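You operate a simulated robot arm through the tools that you are given. There is no shell and no other tool. Be economical: measure what you need, move in short steps, check, and stop when the job is done.

Carry out the task below with a simulated robot arm. There is one attempt and no reset: what you move stays moved.

TASK
Take the disc out of the tumbler and blow the dust off it in the air nest.
Fine: Open the air valve for it and shut it again; leave the lid open, and the time dial and the other discs as they are.
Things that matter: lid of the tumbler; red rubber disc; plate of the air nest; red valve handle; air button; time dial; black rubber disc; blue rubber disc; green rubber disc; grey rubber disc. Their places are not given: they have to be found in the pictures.

It is judged by the outcome, as a careful person would: the job done as asked, and still so three seconds after it is handed in. It fails if anything else is knocked over, pushed out of place, dropped, spilled or broken.

THE ROBOT
A 6-joint arm with a two-finger parallel gripper, fixed in place. Base frame: the origin is at the foot of the arm, x ahead of it, y to its left, z up; the work surface is at about z = 854. Lengths are in mm, angles in rad, forces in N, time in s.
With the tool pointing down near the work surface it reaches from about 260 to 680 mm from the base axis. Its first joint turns from -1.152 to 1.152 rad. Payload 2.9 kg.
Tool frame: the origin (TCP) lies between the finger pads and is the grasp point; the fingertips stand 30 mm ahead of it; z points along the fingers, y is the line along which they close. The gripper opens to 110 mm. The fingers are 20 mm wide and 10 mm thick; the gripper's body (48 by 112 mm) begins 55 mm behind the TCP.
Orientation is that of the tool frame in the base frame, as a unit quaternion [w, x, y, z]. With the fingers straight down and closing along the base's y, the tool's x points along the base's -x, its y along +y and its z along -z.

THE INTERFACE
- The arm moves only by the tool servo_tool. Its argument "commands" is a list of rows, each a list of 3 entries, a list of its own where there are three numbers: the shift along the base's x, y, z in units of 30 mm (1.0 is 30 mm), then the turn, a rotation vector about the base's x, y, z in units of 8 degrees (1.0 is 8 degrees), then the finger opening in mm, from 0 to 110. In form: [[[dx, dy, dz], [wx, wy, wz], jaw], ...]. A call has 1 to 20 rows; each row shifts and turns the commanded pose from where the row before left it. A call with a number of a shift or a turn outside -1 to 1 is refused whole. A row lasts 0.2 s, in which the tool goes at most 50 mm and 0.15 rad; a call with a longer step from one row to the next is refused whole, and so is a gripper value outside its range. A pose out of reach is approached as far as the arm can. The call stops where the force on the tool passes 40 N (or 10 N more than at its start, if that is more) or the arm is blocked; 0.2 s more then pass. The fingers move at their own pace (about 108 mm/s each) and stop on an object; they squeeze with about 29 N. The grip force told is the motor's: it shows also when the fingers shut on nothing. Time passes only in rows, and 0.2 s behind the last, so rows that do not move let the fingers close. It gives the time, the measured TCP pose, the force on the tool (base axes), the opening and the grip force at its end, in the units of the frame above (readings bear some noise).
- Cameras (640 x 400 px; columns grow to the right, rows downward): "scene" is fixed at [77.9, 437, 1422.5]; the picture's right is [-0.74, -0.68, 0.00], its down [-0.25, 0.27, -0.93] and it looks along [0.63, -0.69, -0.37] (base axes); focal length 349 px, centre (320, 200). "wrist" rides on the gripper at [-36, 0, -57] in the tool frame; the picture's right is [0.00, -1.00, 0.00], its down [0.97, 0.00, -0.24] and it looks along [0.24, 0.00, 0.97] (tool axes); focal length 218 px, centre (320, 200).
- camera(camera): a new picture of that camera. No time passes.
- pixel_to_xyz(camera, pixels): for up to 12 pixels [column, row] of the newest picture of that camera ("zoom" is the newest enlarged one), the place [x, y, z] in the base frame of the surface seen there, good to about 2 mm, but the place of the scene camera against the robot may be out by one fixed shift of up to 25 mm in any direction. No time passes.
- close_up(camera, box): a new picture of the part [left, top, right, bottom] of that camera's present view, enlarged. No time passes.
- close_job(): hands the job in; it is judged then, once.

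Work in short steps. Measure before you move; look again where a grasp or a placing could have gone wrong, and mend it. You have 80 turns and 34 pictures in all, those below and enlarged ones among them. Open the gripper and draw the arm clear of the work before you hand the job in, unless the task says otherwise; then end with one line.

The tools are called as name(argument=value, ...) on one line, values as JSON. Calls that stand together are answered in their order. servo_tool: Moves the arm, as the interface text tells. Its arguments: {"type":"object","properties":{"commands":{"type":"array"}},"required":["commands"]} The other tools are called the same way: camera (camera) takes a picture; pixel_to_xyz (camera, pixels) gives the place of the surface under pixels of a picture; close_up (camera, box) takes an enlarged picture of a part of a camera's view; close_job () hands the job in.

At the start:

```text
time_s: 0.0
eef_pos: [457.8, -25.2, 1211.4]
orientation: [0.0, 0.001, 1.0, 0.0]
force: [0.2, 0.5, 0.1]
gripper_width: 110.1
finger_force: 0.0
```

scene: 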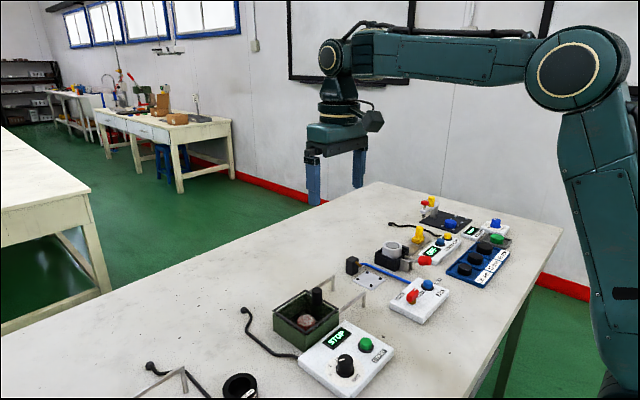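
wrist: 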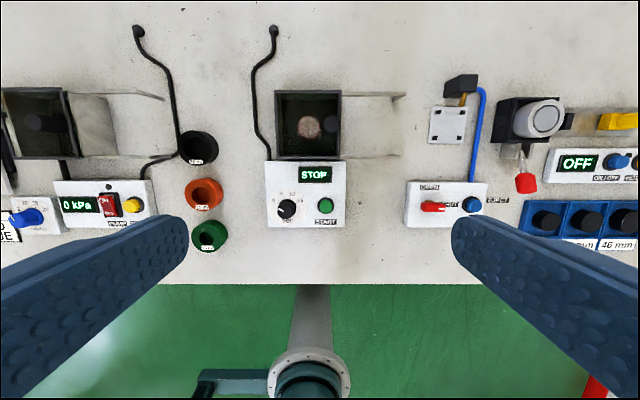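

The tumbler seems to be the green box at wrist pixel (308,125), and the air nest the white plate at (447,125). I take enlarged views.

close_up(camera="wrist", box=[230, 60, 420, 240])

close_up(camera="wrist", box=[390, 60, 520, 240])

close_up(camera="scene", box=[230, 230, 460, 400])

pixel_to_xyz(camera="wrist", pixels=[[309, 127], [330, 125], [447, 125], [431, 207], [472, 204], [462, 85], [325, 205], [287, 210], [280, 96], [338, 150], [300, 220], [370, 125]])

```text
2.22 times, centred on (325, 150) of wrist
```

zoom: 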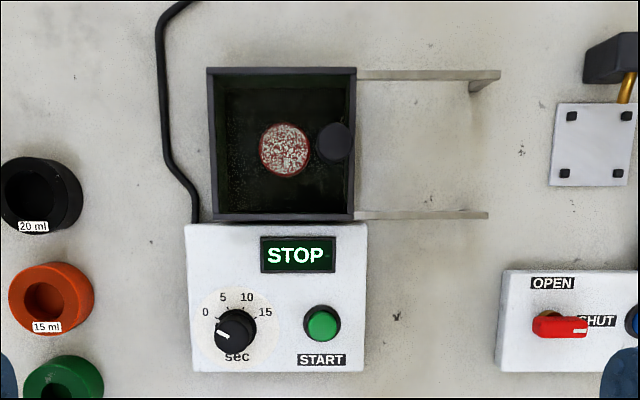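

```text
2.22 times, centred on (455, 150) of wrist
```

zoom: 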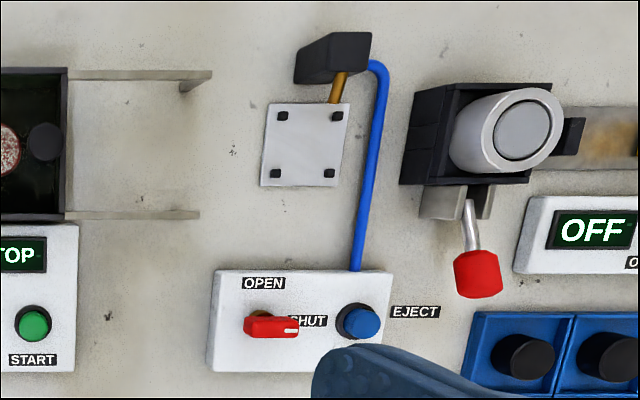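

```text
2.35 times, centred on (345, 315) of scene
```

zoom: 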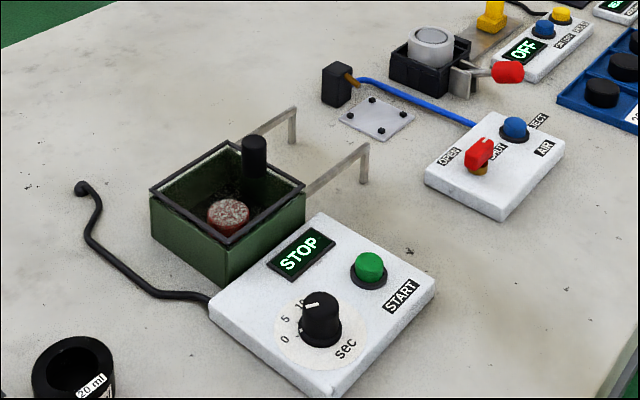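

```text
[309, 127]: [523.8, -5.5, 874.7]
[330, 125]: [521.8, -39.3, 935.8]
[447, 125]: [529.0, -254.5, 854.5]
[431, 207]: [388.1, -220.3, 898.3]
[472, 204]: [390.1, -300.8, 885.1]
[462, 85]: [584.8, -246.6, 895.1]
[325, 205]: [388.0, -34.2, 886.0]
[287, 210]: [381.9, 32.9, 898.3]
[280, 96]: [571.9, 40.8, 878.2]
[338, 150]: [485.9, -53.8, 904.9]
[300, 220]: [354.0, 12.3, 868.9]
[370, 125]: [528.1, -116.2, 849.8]
```

I need detail: is there a clear lid on the tumbler, and what do the nest's labels read.

close_up(camera="scene", box=[265, 275, 375, 345])

close_up(camera="scene", box=[335, 245, 465, 325])

close_up(camera="wrist", box=[0, 70, 230, 260])

```text
5.71 times, centred on (320, 310) of scene
```

zoom: 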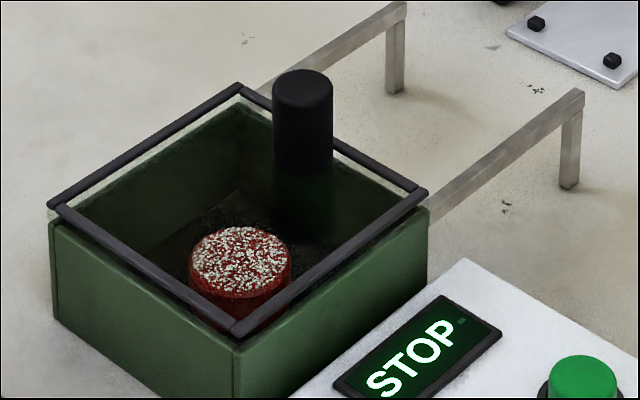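

```text
4.92 times, centred on (400, 285) of scene
```

zoom: 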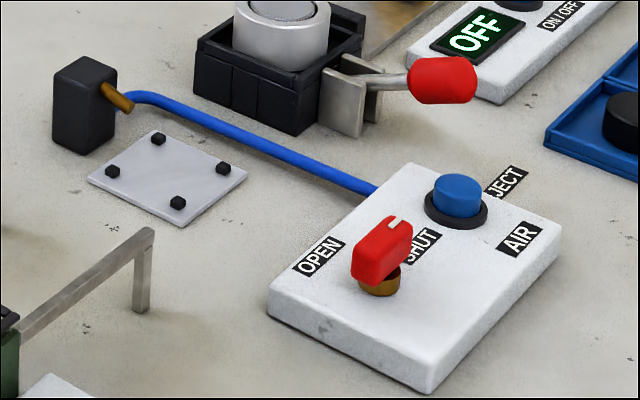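

```text
2.11 times, centred on (115, 165) of wrist
```

zoom: 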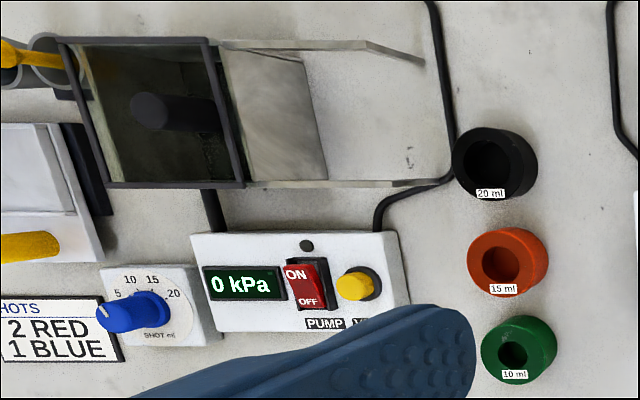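

The tumbler's clear lid is shut; its black knob top is at (522,-39,936) and it slides along -y on the rails. I go above the knob and look again.

servo_tool(commands=[[[0.267, -0.058, -0.88], [0, 0, 0], 60], [[0.267, -0.058, -0.88], [0, 0, 0], 60], [[0.267, -0.058, -0.88], [0, 0, 0], 60], [[0.267, -0.058, -0.88], [0, 0, 0], 60], [[0.267, -0.058, -0.88], [0, 0, 0], 60], [[0.267, -0.058, -0.88], [0, 0, 0], 60], [[0.267, -0.058, -0.88], [0, 0, 0], 60], [[0.267, -0.058, -0.88], [0, 0, 0], 60], [[0, 0, 0], [0, 0, 0], 60]])

camera(camera="wrist")

```text
time_s: 2.0
eef_pos: [521.8, -37.1, 1000.2]
orientation: [0.0, 0.001, 1.0, 0.0]
force: [0.8, 0.2, 0.3]
gripper_width: 60.2
finger_force: 0.1
```

```text
25 pictures are left
```

wrist: 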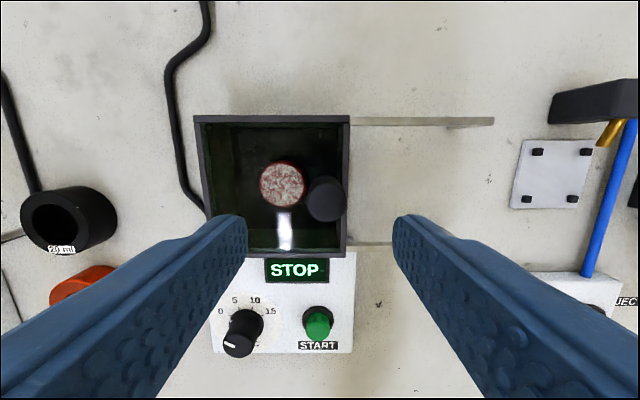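

Knob top now at about (326,199), disc at (283,186). I measure these, the frame and the plate.

pixel_to_xyz(camera="wrist", pixels=[[311, 199], [326, 198], [340, 199], [326, 182], [283, 186], [262, 186], [304, 186], [283, 164], [198, 160], [347, 160], [490, 121], [272, 118]])

pixel_to_xyz(camera="wrist", pixels=[[537, 152], [587, 152], [527, 199], [573, 198], [552, 175], [215, 160], [338, 160], [275, 128], [390, 244], [230, 225]])

```text
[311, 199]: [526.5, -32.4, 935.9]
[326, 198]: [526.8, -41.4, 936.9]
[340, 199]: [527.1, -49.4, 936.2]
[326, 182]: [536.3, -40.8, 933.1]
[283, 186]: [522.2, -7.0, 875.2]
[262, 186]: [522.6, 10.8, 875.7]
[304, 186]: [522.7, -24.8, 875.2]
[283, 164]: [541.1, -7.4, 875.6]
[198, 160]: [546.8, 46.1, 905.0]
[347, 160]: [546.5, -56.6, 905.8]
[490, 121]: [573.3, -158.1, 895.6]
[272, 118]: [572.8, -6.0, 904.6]
```

```text
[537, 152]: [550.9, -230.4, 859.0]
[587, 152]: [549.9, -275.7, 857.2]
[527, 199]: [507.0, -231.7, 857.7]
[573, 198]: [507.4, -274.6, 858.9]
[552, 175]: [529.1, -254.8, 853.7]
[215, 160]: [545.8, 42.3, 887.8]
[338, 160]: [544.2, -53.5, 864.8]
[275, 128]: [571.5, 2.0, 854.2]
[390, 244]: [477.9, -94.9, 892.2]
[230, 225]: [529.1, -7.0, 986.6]
```

Knob centre about (525,-41), lid frame at z 905. I descend so that the tips are at about 913 and close on the knob.

servo_tool(commands=[[[0.1, -0.13, -0.5], [0, 0, 0], 60], [[0, 0, -0.7], [0, 0, 0], 60], [[0, 0, -0.7], [0, 0, 0], 60], [[0, 0, 0], [0, 0, 0], 40], [[0, 0, 0], [0, 0, 0], 10], [[0, 0, 0], [0, 0, 0], 10], [[0, 0, 0], [0, 0, 0], 10]])

```text
time_s: 3.6
eef_pos: [524.2, -42.1, 944.3]
orientation: [0.0, 0.0, 1.0, 0.0]
force: [1.2, 0.7, -6.0]
gripper_width: 23.4
finger_force: 44.7
```

Knob is gripped. I slide the lid along -y.

servo_tool(commands=[[[0, -0.3, 0], [0, 0, 0], 10], [[0, -0.3, 0], [0, 0, 0], 10], [[0, -0.3, 0], [0, 0, 0], 10], [[0, -0.3, 0], [0, 0, 0], 10], [[0, -0.3, 0], [0, 0, 0], 10], [[0, -0.3, 0], [0, 0, 0], 10], [[0, -0.3, 0], [0, 0, 0], 10], [[0, -0.3, 0], [0, 0, 0], 10], [[0, -0.3, 0], [0, 0, 0], 10], [[0, -0.3, 0], [0, 0, 0], 10], [[0, -0.2, 0], [0, 0, 0], 10]])

camera(camera="scene")

```text
time_s: 6.0
eef_pos: [524.7, -137.6, 943.2]
orientation: [-0.001, 0.001, 1.0, 0.0]
force: [-10.9, -2.2, 13.5]
gripper_width: 23.9
finger_force: 44.9
```

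```text
24 pictures are left
```

scene: 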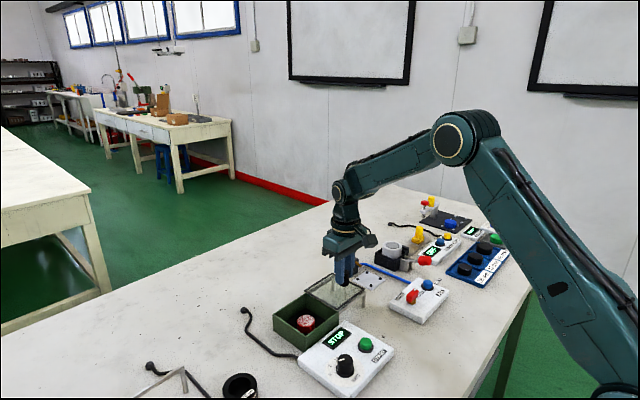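

The lid is off the box and on the rails. I release the knob, rise and go above the disc at (522,-7).

servo_tool(commands=[[[0, 0, 0], [0, 0, 0], 55], [[0, 0, 0], [0, 0, 0], 55], [[0, 0, 0.9], [0, 0, 0], 60], [[0, 0, 0.9], [0, 0, 0], 60], [[0, 0.9, 0], [0, 0, 0], 60], [[-0.08, 0.9, 0], [0, 0, 0], 60], [[0, 0.9, 0], [0, 0, 0], 60], [[0, 0.9, 0], [0, 0, 0], 60], [[0, 0.75, 0], [0, 0, 0], 60], [[0, 0, 0], [0, 0, 0], 60]])

camera(camera="wrist")

```text
time_s: 8.2
eef_pos: [521.5, -7.1, 996.3]
orientation: [-0.001, 0.0, 1.0, 0.0]
force: [0.5, -0.2, 0.4]
gripper_width: 60.1
finger_force: 0.1
```

```text
23 pictures are left
```

wrist: 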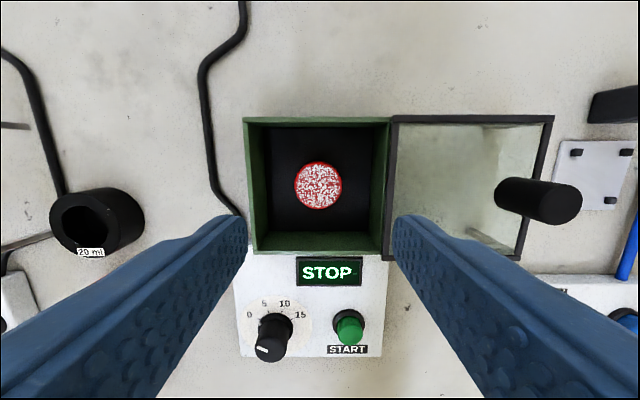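

pixel_to_xyz(camera="wrist", pixels=[[297, 186], [341, 186], [319, 164], [319, 206], [268, 186], [376, 186], [285, 150], [392, 186], [250, 186]])

```text
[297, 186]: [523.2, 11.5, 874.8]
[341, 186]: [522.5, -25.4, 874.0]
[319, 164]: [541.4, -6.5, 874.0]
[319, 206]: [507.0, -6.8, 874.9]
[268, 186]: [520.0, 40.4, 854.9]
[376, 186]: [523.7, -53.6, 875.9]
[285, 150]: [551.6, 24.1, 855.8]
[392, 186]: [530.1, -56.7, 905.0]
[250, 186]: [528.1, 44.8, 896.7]
```

Disc centre (523,-7), top z 874.5, floor 855. I lower the tips to about 861 with 54 mm opening, then close.

servo_tool(commands=[[[0.05, 0, -0.9], [0, 0, 0], 54], [[0, 0, -0.9], [0, 0, 0], 54], [[0, 0, -0.9], [0, 0, 0], 54], [[0, 0, -0.5], [0, 0, 0], 54], [[0, 0, -0.3], [0, 0, 0], 54], [[0, 0, 0], [0, 0, 0], 54], [[0, 0, 0], [0, 0, 0], 30], [[0, 0, 0], [0, 0, 0], 30], [[0, 0, 0], [0, 0, 0], 30]])

```text
time_s: 10.2
eef_pos: [524.5, -8.1, 893.8]
orientation: [0.0, 0.0, 1.0, 0.0]
force: [0.1, 0.3, 0.4]
gripper_width: 38.2
finger_force: 28.6
```

Disc gripped (38 mm). I lift and carry it over to above the nest centre (529,-254).

servo_tool(commands=[[[0, 0, 0.5], [0, 0, 0], 30], [[0, 0, 0.9], [0, 0, 0], 30], [[0, 0, 0.9], [0, 0, 0], 30], [[0, 0, 0.9], [0, 0, 0], 30], [[0, 0, 0.5], [0, 0, 0], 30], [[0, -0.9, 0], [0, 0, 0], 30], [[0, -0.9, 0], [0, 0, 0], 30], [[0, -0.9, 0], [0, 0, 0], 30], [[0, -0.9, 0], [0, 0, 0], 30], [[0, -0.9, 0], [0, 0, 0], 30], [[0.05, -0.9, 0], [0, 0, 0], 30], [[0.05, -0.9, 0], [0, 0, 0], 30], [[0.05, -0.9, 0], [0, 0, 0], 30], [[0, -0.9, 0], [0, 0, 0], 30], [[0, -0.1, 0], [0, 0, 0], 30], [[0, 0, 0], [0, 0, 0], 30]])

camera(camera="wrist")

```text
time_s: 13.6
eef_pos: [528.0, -254.0, 1003.5]
orientation: [0.0, 0.0, 1.0, 0.0]
force: [-0.1, -0.1, 0.0]
gripper_width: 38.4
finger_force: 29.0
```

```text
22 pictures are left
```

wrist: 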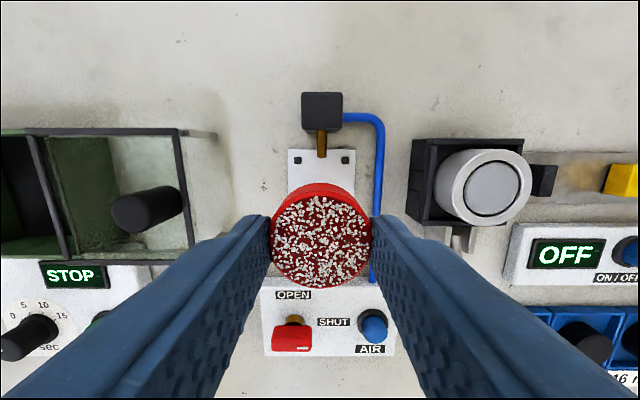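

pixel_to_xyz(camera="wrist", pixels=[[297, 160], [345, 160], [322, 150], [322, 135], [322, 100], [320, 175], [380, 200], [290, 155], [352, 155]])

```text
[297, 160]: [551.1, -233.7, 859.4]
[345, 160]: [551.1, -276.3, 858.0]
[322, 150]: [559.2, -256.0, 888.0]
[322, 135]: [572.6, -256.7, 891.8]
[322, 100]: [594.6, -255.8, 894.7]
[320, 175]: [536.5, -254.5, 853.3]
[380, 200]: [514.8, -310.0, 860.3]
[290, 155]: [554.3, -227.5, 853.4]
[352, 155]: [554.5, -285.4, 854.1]
```

Nest centre is about (529,-254). I lower the disc onto the plate, last steps slow.

servo_tool(commands=[[[0.05, 0, -0.9], [0, 0, 0], 30], [[0, 0, -0.9], [0, 0, 0], 30], [[0, 0, -0.9], [0, 0, 0], 30], [[0, 0, -0.6], [0, 0, 0], 30], [[0, 0, -0.1], [0, 0, 0], 30], [[0, 0, -0.1], [0, 0, 0], 30], [[0, 0, 0], [0, 0, 0], 30]])

```text
time_s: 15.2
eef_pos: [531.6, -254.1, 899.0]
orientation: [0.0, 0.0, 1.0, 0.0]
force: [-0.1, 0.1, 0.1]
gripper_width: 38.1
finger_force: 29.1
```

servo_tool(commands=[[[-0.03, 0, -0.06], [0, 0, 0], 30], [[0, 0, -0.06], [0, 0, 0], 30], [[0, 0, 0], [0, 0, 0], 30]])

close_up(camera="scene", box=[320, 240, 430, 310])

```text
time_s: 16.0
eef_pos: [529.1, -254.6, 894.5]
orientation: [0.0, 0.0, 1.0, 0.0]
force: [-0.7, 0.5, -0.3]
gripper_width: 38.1
finger_force: 28.3
```

```text
5.71 times, centred on (375, 275) of scene
```

zoom: 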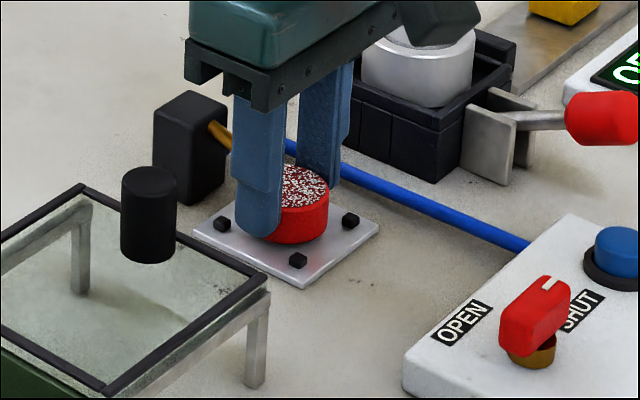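

Nearly down. I lower a millimetre at a time until the force shows contact.

servo_tool(commands=[[[0, 0, -0.04], [0, 0, 0], 30], [[0, 0, 0], [0, 0, 0], 30]])

servo_tool(commands=[[[0, 0, -0.04], [0, 0, 0], 30], [[0, 0, 0], [0, 0, 0], 30]])

```text
time_s: 16.6
eef_pos: [528.5, -251.9, 893.2]
orientation: [0.0, 0.0, 1.0, 0.0]
force: [0.0, -0.1, -0.2]
gripper_width: 38.3
finger_force: 28.7
```

```text
time_s: 17.2
eef_pos: [530.1, -253.9, 893.1]
orientation: [0.0, 0.0, 1.0, 0.0]
force: [-0.1, -0.3, -0.5]
gripper_width: 38.0
finger_force: 28.9
```

servo_tool(commands=[[[0, 0, -0.04], [0, 0, 0], 30], [[0, 0, 0], [0, 0, 0], 30]])

servo_tool(commands=[[[0, 0, -0.04], [0, 0, 0], 30], [[0, 0, 0], [0, 0, 0], 30]])

```text
time_s: 17.8
eef_pos: [529.6, -252.0, 892.2]
orientation: [0.0, 0.0, 1.0, 0.001]
force: [-0.4, -1.3, 2.3]
gripper_width: 38.0
finger_force: 29.6
```

```text
time_s: 18.4
eef_pos: [530.9, -253.4, 891.6]
orientation: [0.001, 0.0, 1.0, 0.0]
force: [0.0, 4.6, 12.5]
gripper_width: 37.8
finger_force: 29.2
```

Contact felt (12 N). I release, rise, and look.

servo_tool(commands=[[[0, 0, 0.02], [0, 0, 0], 54], [[0, 0, 0], [0, 0, 0], 54], [[0, 0, 0.5], [0, 0, 0], 54], [[0, 0, 0.9], [0, 0, 0], 54], [[0, 0, 0.9], [0, 0, 0], 54], [[0, 0, 0.9], [0, 0, 0], 54], [[0, 0, 0.5], [0, 0, 0], 54], [[-0.9, 0, 0], [0, 0, 0], 54], [[-0.9, 0, 0], [0, 0, 0], 54], [[-0.9, 0.3, 0], [0, 0, 0], 54], [[-0.9, 0.3, 0], [0, 0, 0], 54], [[-0.9, 0.4, 0], [0, 0, 0], 54], [[0, 0, 0], [0, 0, 0], 54]])

camera(camera="wrist")

```text
time_s: 21.2
eef_pos: [392.3, -223.7, 1002.7]
orientation: [0.0, 0.0, 1.0, 0.0]
force: [-0.2, 0.9, 0.7]
gripper_width: 53.9
finger_force: 0.1
```

```text
20 pictures are left
```

wrist: 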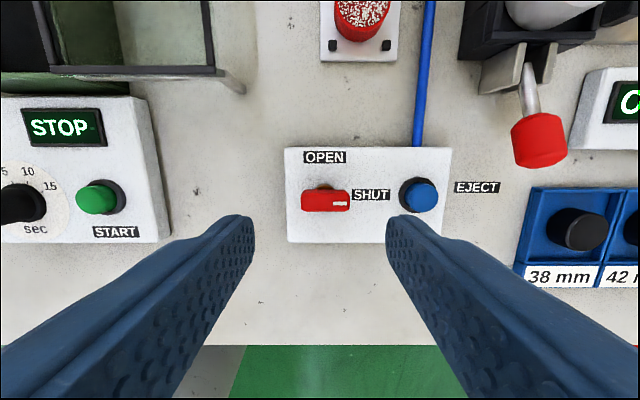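

Handle lies at columns 301-349, row 201, mark toward SHUT (-y); OPEN is at +x. I measure it.

pixel_to_xyz(camera="wrist", pixels=[[303, 200], [325, 200], [347, 200], [325, 193], [325, 208], [325, 187], [325, 175], [420, 195], [325, 157], [370, 195], [295, 220]])

close_up(camera="wrist", box=[280, 140, 460, 250])

```text
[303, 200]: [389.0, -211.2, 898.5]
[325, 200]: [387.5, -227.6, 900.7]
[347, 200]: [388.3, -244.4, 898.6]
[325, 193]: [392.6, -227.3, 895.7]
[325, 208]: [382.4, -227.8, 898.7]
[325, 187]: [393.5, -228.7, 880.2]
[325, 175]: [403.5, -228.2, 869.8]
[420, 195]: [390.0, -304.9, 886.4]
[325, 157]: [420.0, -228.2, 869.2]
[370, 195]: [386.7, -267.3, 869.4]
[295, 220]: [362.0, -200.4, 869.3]
```

```text
3.56 times, centred on (370, 195) of wrist
```

zoom: 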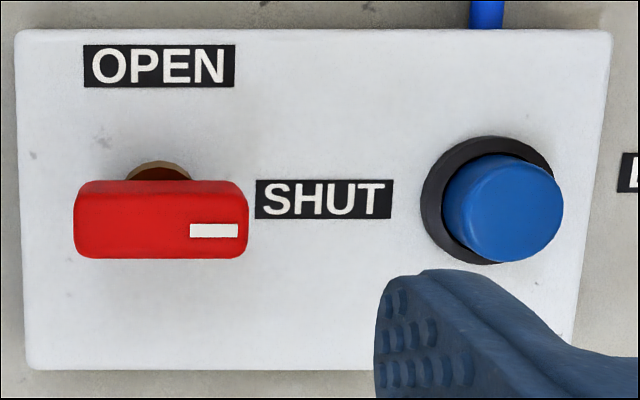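

Handle centre/pivot about (387.5,-228), top z 899. I turn the tool -90° about z so that it closes along x, while centring over the handle.

servo_tool(commands=[[[-0.15, -0.14, 0], [0, 0, -0.9375], 45], [[0, 0, 0], [0, 0, -0.9375], 45], [[0, 0, 0], [0, 0, -0.9375], 45], [[0, 0, 0], [0, 0, -0.9375], 45], [[0, 0, 0], [0, 0, -0.9375], 45], [[0, 0, 0], [0, 0, -0.9375], 45], [[0, 0, 0], [0, 0, -0.9375], 45], [[0, 0, 0], [0, 0, -0.9375], 45], [[0, 0, 0], [0, 0, -0.9375], 45], [[0, 0, 0], [0, 0, -0.9375], 45], [[0, 0, 0], [0, 0, -0.9375], 45], [[0, 0, 0], [0, 0, -0.9375], 45], [[0, 0, 0], [0, 0, 0], 45]])

camera(camera="wrist")

```text
time_s: 24.0
eef_pos: [390.1, -228.7, 1001.4]
orientation: [-0.001, 0.708, 0.706, 0.0]
force: [0.1, -1.0, 0.0]
gripper_width: 45.2
finger_force: 0.1
```

```text
18 pictures are left
```

wrist: 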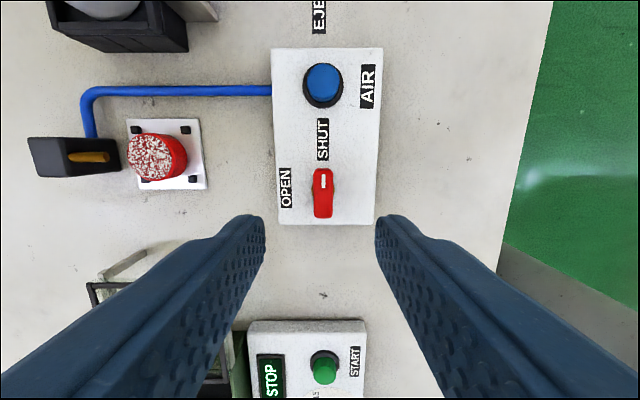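

pixel_to_xyz(camera="wrist", pixels=[[316, 185], [322, 185], [329, 185], [322, 171], [322, 200], [322, 216]])

```text
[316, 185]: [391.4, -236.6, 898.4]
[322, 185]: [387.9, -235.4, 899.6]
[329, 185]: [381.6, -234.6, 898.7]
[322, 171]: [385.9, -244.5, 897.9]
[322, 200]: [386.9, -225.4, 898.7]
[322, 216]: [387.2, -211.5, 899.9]
```

Handle centre (387,-228). I descend to tips at about 887 and close.

servo_tool(commands=[[[-0.05, 0, -0.9], [0, 0, 0], 40], [[0, 0, -0.9], [0, 0, 0], 40], [[0, 0, -0.8], [0, 0, 0], 40], [[0, 0, -0.25], [0, 0, 0], 40], [[0, 0, 0], [0, 0, 0], 20], [[0, 0, 0], [0, 0, 0], 5], [[0, 0, 0], [0, 0, 0], 5], [[0, 0, 0], [0, 0, 0], 5]])

```text
time_s: 25.8
eef_pos: [386.4, -226.5, 917.2]
orientation: [-0.003, 0.708, 0.706, -0.002]
force: [-23.0, 0.2, 2.3]
gripper_width: 14.8
finger_force: 45.3
```

Gripped at 14.8 mm with a side force of -23 N; I ease 1.5 mm along -x and check.

servo_tool(commands=[[[-0.05, 0, 0], [0, 0, 0], 5], [[0, 0, 0], [0, 0, 0], 5]])

```text
time_s: 26.4
eef_pos: [387.4, -227.0, 917.1]
orientation: [-0.001, 0.707, 0.707, -0.001]
force: [-14.0, 0.6, -1.3]
gripper_width: 14.6
finger_force: 44.8
```

servo_tool(commands=[[[-0.05, 0, 0], [0, 0, 0.5], 5], [[0, 0, 0], [0, 0, 0.9375], 5], [[0, 0, 0], [0, 0, 0.9375], 5], [[0, 0, 0], [0, 0, 0.9375], 5], [[0, 0, 0], [0, 0, 0.9375], 5]])

```text
time_s: 27.6
eef_pos: [387.0, -227.0, 916.1]
orientation: [0.002, 0.468, 0.884, 0.001]
force: [12.2, 4.3, -5.6]
gripper_width: 14.9
finger_force: 45.0
```

Turned 34° with low force. I go on through the remaining 56°.

servo_tool(commands=[[[0.02, 0, 0], [0, 0, 0.9375], 5], [[0, 0, 0], [0, 0, 0.9375], 5], [[0, 0, 0], [0, 0, 0.9375], 5], [[0, 0, 0], [0, 0, 0.9375], 5], [[0, 0, 0], [0, 0, 0.9375], 5], [[0, 0, 0], [0, 0, 0.9375], 5], [[0, 0, 0], [0, 0, 0.9375], 5], [[0, 0, 0], [0, 0, 0.4], 5], [[0, 0, 0], [0, 0, 0], 5]])

close_up(camera="scene", box=[330, 235, 470, 325])

```text
time_s: 29.6
eef_pos: [387.5, -227.2, 915.6]
orientation: [0.0, 0.002, 1.0, 0.0]
force: [13.6, 5.9, -4.9]
gripper_width: 14.8
finger_force: 44.7
```

```text
4.44 times, centred on (400, 280) of scene
```

zoom: 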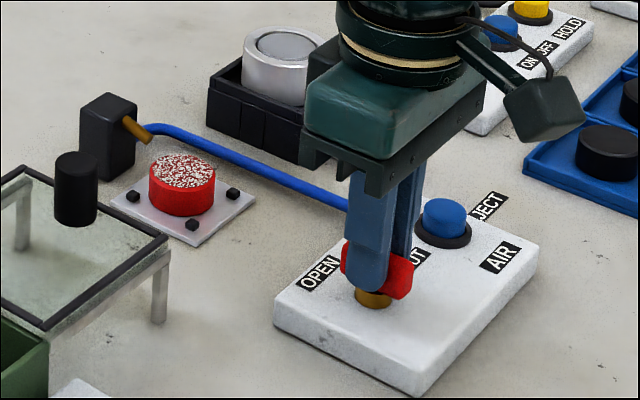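

Valve is turned to OPEN; dust still shows. I wait a couple of seconds, holding, and look again.

servo_tool(commands=[[[0, 0, 0], [0, 0, 0], 5], [[0, 0, 0], [0, 0, 0], 5], [[0, 0, 0], [0, 0, 0], 5], [[0, 0, 0], [0, 0, 0], 5], [[0, 0, 0], [0, 0, 0], 5], [[0, 0, 0], [0, 0, 0], 5], [[0, 0, 0], [0, 0, 0], 5], [[0, 0, 0], [0, 0, 0], 5], [[0, 0, 0], [0, 0, 0], 5], [[0, 0, 0], [0, 0, 0], 5]])

close_up(camera="scene", box=[330, 235, 470, 325])

```text
time_s: 31.8
eef_pos: [386.3, -227.6, 916.2]
orientation: [0.001, 0.002, 1.0, 0.0]
force: [17.3, 6.5, -3.9]
gripper_width: 14.9
finger_force: 44.6
```

```text
4.44 times, centred on (400, 280) of scene
```

zoom: 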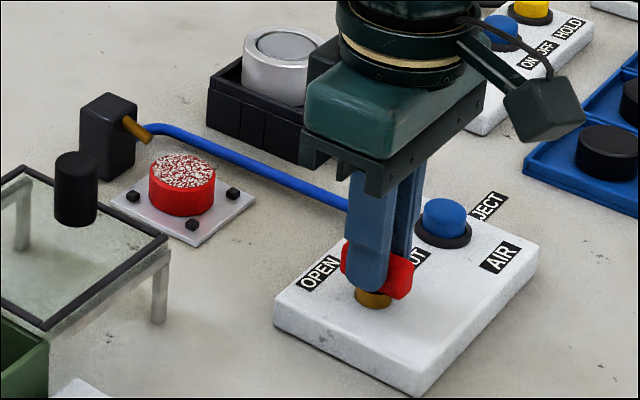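

The dust may be a bit thinner. I wait 4 s more and compare.

servo_tool(commands=[[[0, 0, 0], [0, 0, 0], 5], [[0, 0, 0], [0, 0, 0], 5], [[0, 0, 0], [0, 0, 0], 5], [[0, 0, 0], [0, 0, 0], 5], [[0, 0, 0], [0, 0, 0], 5], [[0, 0, 0], [0, 0, 0], 5], [[0, 0, 0], [0, 0, 0], 5], [[0, 0, 0], [0, 0, 0], 5], [[0, 0, 0], [0, 0, 0], 5], [[0, 0, 0], [0, 0, 0], 5], [[0, 0, 0], [0, 0, 0], 5], [[0, 0, 0], [0, 0, 0], 5], [[0, 0, 0], [0, 0, 0], 5], [[0, 0, 0], [0, 0, 0], 5], [[0, 0, 0], [0, 0, 0], 5], [[0, 0, 0], [0, 0, 0], 5], [[0, 0, 0], [0, 0, 0], 5], [[0, 0, 0], [0, 0, 0], 5], [[0, 0, 0], [0, 0, 0], 5], [[0, 0, 0], [0, 0, 0], 5]])

close_up(camera="scene", box=[330, 235, 470, 325])

```text
time_s: 36.0
eef_pos: [386.3, -226.7, 916.5]
orientation: [0.0, 0.002, 1.0, -0.001]
force: [17.3, 4.5, -0.1]
gripper_width: 14.8
finger_force: 45.2
```

```text
4.44 times, centred on (400, 280) of scene
```

zoom: 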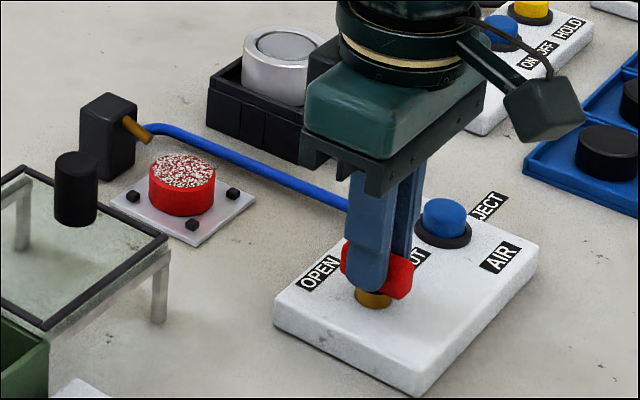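

No change by itself. The button's own label, below it, is AIR (EJECT lies off the panel, next to the clamp lever), so the air needs the button. I release the handle, rise and verify it stands at OPEN.

servo_tool(commands=[[[0, 0, 0], [0, 0, 0], 35], [[0, 0, 0], [0, 0, 0], 35], [[0, 0, 0.7], [0, 0, 0], 35], [[0, 0, 0.9], [0, 0, 0], 35], [[0, 0, 0.9], [0, 0, 0], 35], [[0, -0.5, 0], [0, 0, 0], 20], [[0, -0.8, 0], [0, 0, 0], 0], [[0, -0.8, 0], [0, 0, 0], 0], [[0.1, -0.5, 0], [0, 0, 0], 0], [[0, 0, 0], [0, 0, 0], 0]])

camera(camera="wrist")

```text
time_s: 38.2
eef_pos: [389.6, -306.4, 990.0]
orientation: [0.0, 0.003, 1.0, 0.0]
force: [-1.2, -0.7, 0.9]
gripper_width: 0.0
finger_force: 28.6
```

```text
14 pictures are left
```

wrist: 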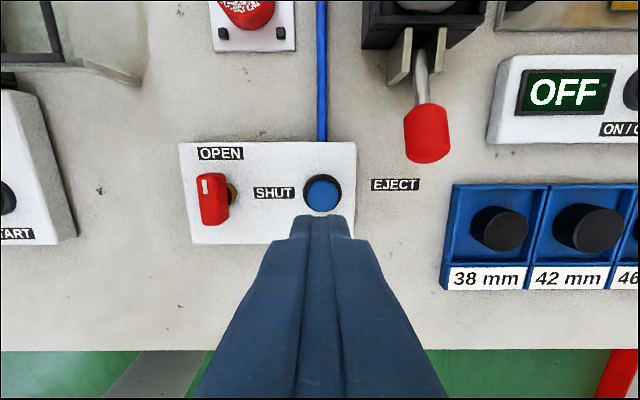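

Handle mark points to OPEN. I measure the button.

pixel_to_xyz(camera="wrist", pixels=[[322, 195], [308, 193], [337, 193], [322, 179], [322, 208]])

```text
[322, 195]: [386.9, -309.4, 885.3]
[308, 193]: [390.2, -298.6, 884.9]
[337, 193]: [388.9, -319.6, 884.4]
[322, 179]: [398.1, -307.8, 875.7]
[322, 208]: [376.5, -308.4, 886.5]
```

Button centre about (387.5,-308), top z 885. I come down to just above it.

servo_tool(commands=[[[-0.05, -0.06, -0.9], [0, 0, 0], 0], [[0, 0, -0.9], [0, 0, 0], 0], [[0, 0, -0.5], [0, 0, 0], 0], [[0, 0, 0], [0, 0, 0], 0]])

servo_tool(commands=[[[0, 0, -0.1], [0, 0, 0], 0], [[0, 0, -0.1], [0, 0, 0], 0], [[0, 0, -0.1], [0, 0, 0], 0], [[0, 0, 0], [0, 0, 0], 0]])

```text
time_s: 39.2
eef_pos: [386.5, -305.9, 920.7]
orientation: [0.001, 0.003, 1.0, 0.0]
force: [-0.3, -0.3, 0.0]
gripper_width: 0.2
finger_force: 28.8
```

```text
time_s: 40.2
eef_pos: [387.8, -306.6, 913.0]
orientation: [0.0, 0.002, 1.0, 0.0]
force: [-1.6, -0.3, 1.5]
gripper_width: 0.1
finger_force: 29.0
```

Tips are touching the button. I press a few mm more and hold about 1.5 s.

servo_tool(commands=[[[0, 0, -0.07], [0, 0, 0], 0], [[0, 0, -0.07], [0, 0, 0], 0], [[0, 0, 0], [0, 0, 0], 0], [[0, 0, 0], [0, 0, 0], 0], [[0, 0, 0], [0, 0, 0], 0], [[0, 0, 0], [0, 0, 0], 0], [[0, 0, 0], [0, 0, 0], 0]])

close_up(camera="scene", box=[330, 235, 470, 325])

```text
time_s: 41.8
eef_pos: [387.6, -307.8, 909.8]
orientation: [0.0, 0.002, 1.0, -0.001]
force: [0.3, 0.7, 16.8]
gripper_width: 0.0
finger_force: 28.7
```

```text
4.44 times, centred on (400, 280) of scene
```

zoom: 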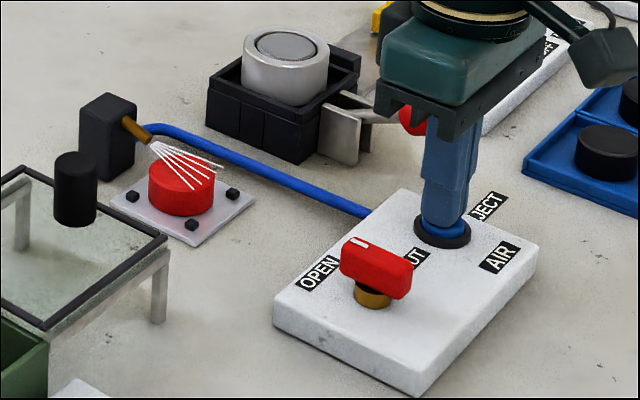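

The air is blowing and the disc's top is already clean. I hold one second more, then let go and go back above the handle.

servo_tool(commands=[[[0, 0, 0], [0, 0, 0], 0], [[0, 0, 0], [0, 0, 0], 0], [[0, 0, 0], [0, 0, 0], 0], [[0, 0, 0], [0, 0, 0], 0], [[0, 0, 0.5], [0, 0, 0], 0], [[0, 0, 0.9], [0, 0, 0], 0], [[0, 0, 0.9], [0, 0, 0], 0], [[0, 0.9, 0.5], [0, 0, 0], 0], [[0, 0.9, 0], [0, 0, 0], 20], [[0, 0.87, 0], [0, 0, 0], 40], [[0, 0, 0], [0, 0, 0], 40]])

camera(camera="wrist")

close_up(camera="scene", box=[330, 235, 470, 325])

```text
time_s: 44.2
eef_pos: [385.5, -224.9, 992.5]
orientation: [0.0, 0.002, 1.0, 0.0]
force: [1.0, -0.7, -0.4]
gripper_width: 40.0
finger_force: 0.2
```

```text
12 pictures are left
```

wrist: 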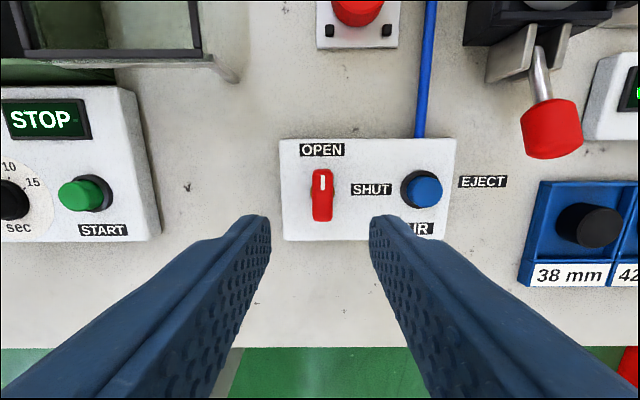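

```text
4.44 times, centred on (400, 280) of scene
```

zoom: 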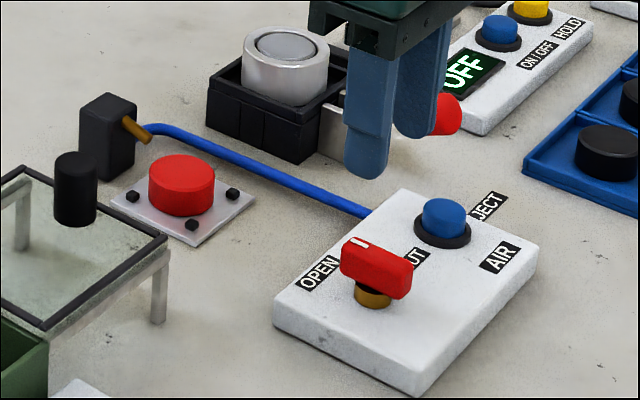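

Disc is clean and the air off. Handle at (322,195), between the fingers; I go down and grip it.

servo_tool(commands=[[[0, -0.04, -0.9], [0, 0, 0], 40], [[0, 0, -0.9], [0, 0, 0], 40], [[0, 0, -0.7], [0, 0, 0], 40], [[0, 0, 0], [0, 0, 0], 20], [[0, 0, 0], [0, 0, 0], 5], [[0, 0, 0], [0, 0, 0], 5], [[0, 0, 0], [0, 0, 0], 5]])

```text
time_s: 45.8
eef_pos: [388.3, -226.6, 917.1]
orientation: [0.001, 0.001, 1.0, 0.0]
force: [-1.5, 10.8, -2.3]
gripper_width: 14.4
finger_force: 45.2
```

Gripped; I turn -90° back to SHUT.

servo_tool(commands=[[[0, 0.03, 0], [0, 0, -0.5], 5], [[0, 0, 0], [0, 0, -0.9375], 5], [[0, 0, 0], [0, 0, -0.9375], 5], [[0, 0, 0], [0, 0, -0.9375], 5], [[0, 0, 0], [0, 0, -0.9375], 5], [[0, 0, 0], [0, 0, -0.9375], 5], [[0, 0, 0], [0, 0, -0.9375], 5], [[0, 0, 0], [0, 0, -0.9375], 5], [[0, 0, 0], [0, 0, -0.9375], 5], [[0, 0, 0], [0, 0, -0.9375], 5], [[0, 0, 0], [0, 0, -0.9375], 5], [[0, 0, 0], [0, 0, -0.9375], 5], [[0, 0, 0], [0, 0, -0.44], 5], [[0, 0, 0], [0, 0, 0], 5]])

```text
time_s: 48.8
eef_pos: [386.5, -227.0, 916.8]
orientation: [0.0, 0.71, 0.704, -0.001]
force: [-6.9, -5.5, -7.7]
gripper_width: 14.6
finger_force: 45.4
```

Turned fully. I release, rise well clear and check.

servo_tool(commands=[[[0, 0, 0], [0, 0, 0], 40], [[0, 0, 0], [0, 0, 0], 40], [[0, 0, 0.7], [0, 0, 0], 40], [[0, 0, 0.9], [0, 0, 0], 40], [[0, 0, 0.9], [0, 0, 0], 40], [[0, 0, 0.9], [0, 0, 0], 40], [[0, 0, 0.9], [0, 0, 0], 40], [[0, 0, 0.9], [0, 0, 0], 60], [[0, 0, 0.9], [0, 0, 0], 80], [[0, 0, 0.9], [0, 0, 0], 80], [[0, 0, 0], [0, 0, 0], 80]])

camera(camera="wrist")

close_up(camera="scene", box=[250, 230, 470, 390])

```text
time_s: 51.2
eef_pos: [387.6, -227.6, 1127.7]
orientation: [0.0, 0.709, 0.705, 0.0]
force: [-0.5, -0.1, -1.0]
gripper_width: 79.9
finger_force: 0.1
```

```text
10 pictures are left
```

wrist: 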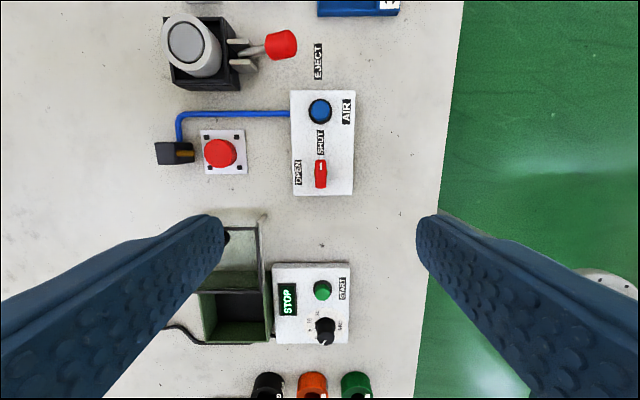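

```text
2.50 times, centred on (360, 310) of scene
```

zoom: 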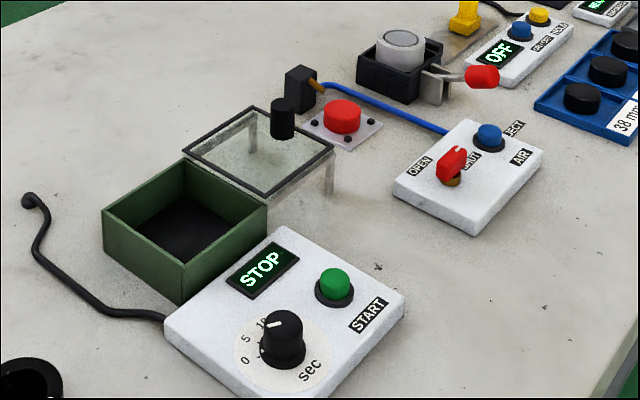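

The lid is open, the clean disc is in the nest, the valve is at SHUT, and the arm is clear. I hand the job in.

close_job()

```text
The job is handed in.
```

The red disc is out of the tumbler and sits in the air nest with its dust blown off. I opened the valve, pressed the air button, then shut the valve again. The lid is left open, and I did not touch the time dial or the other discs.
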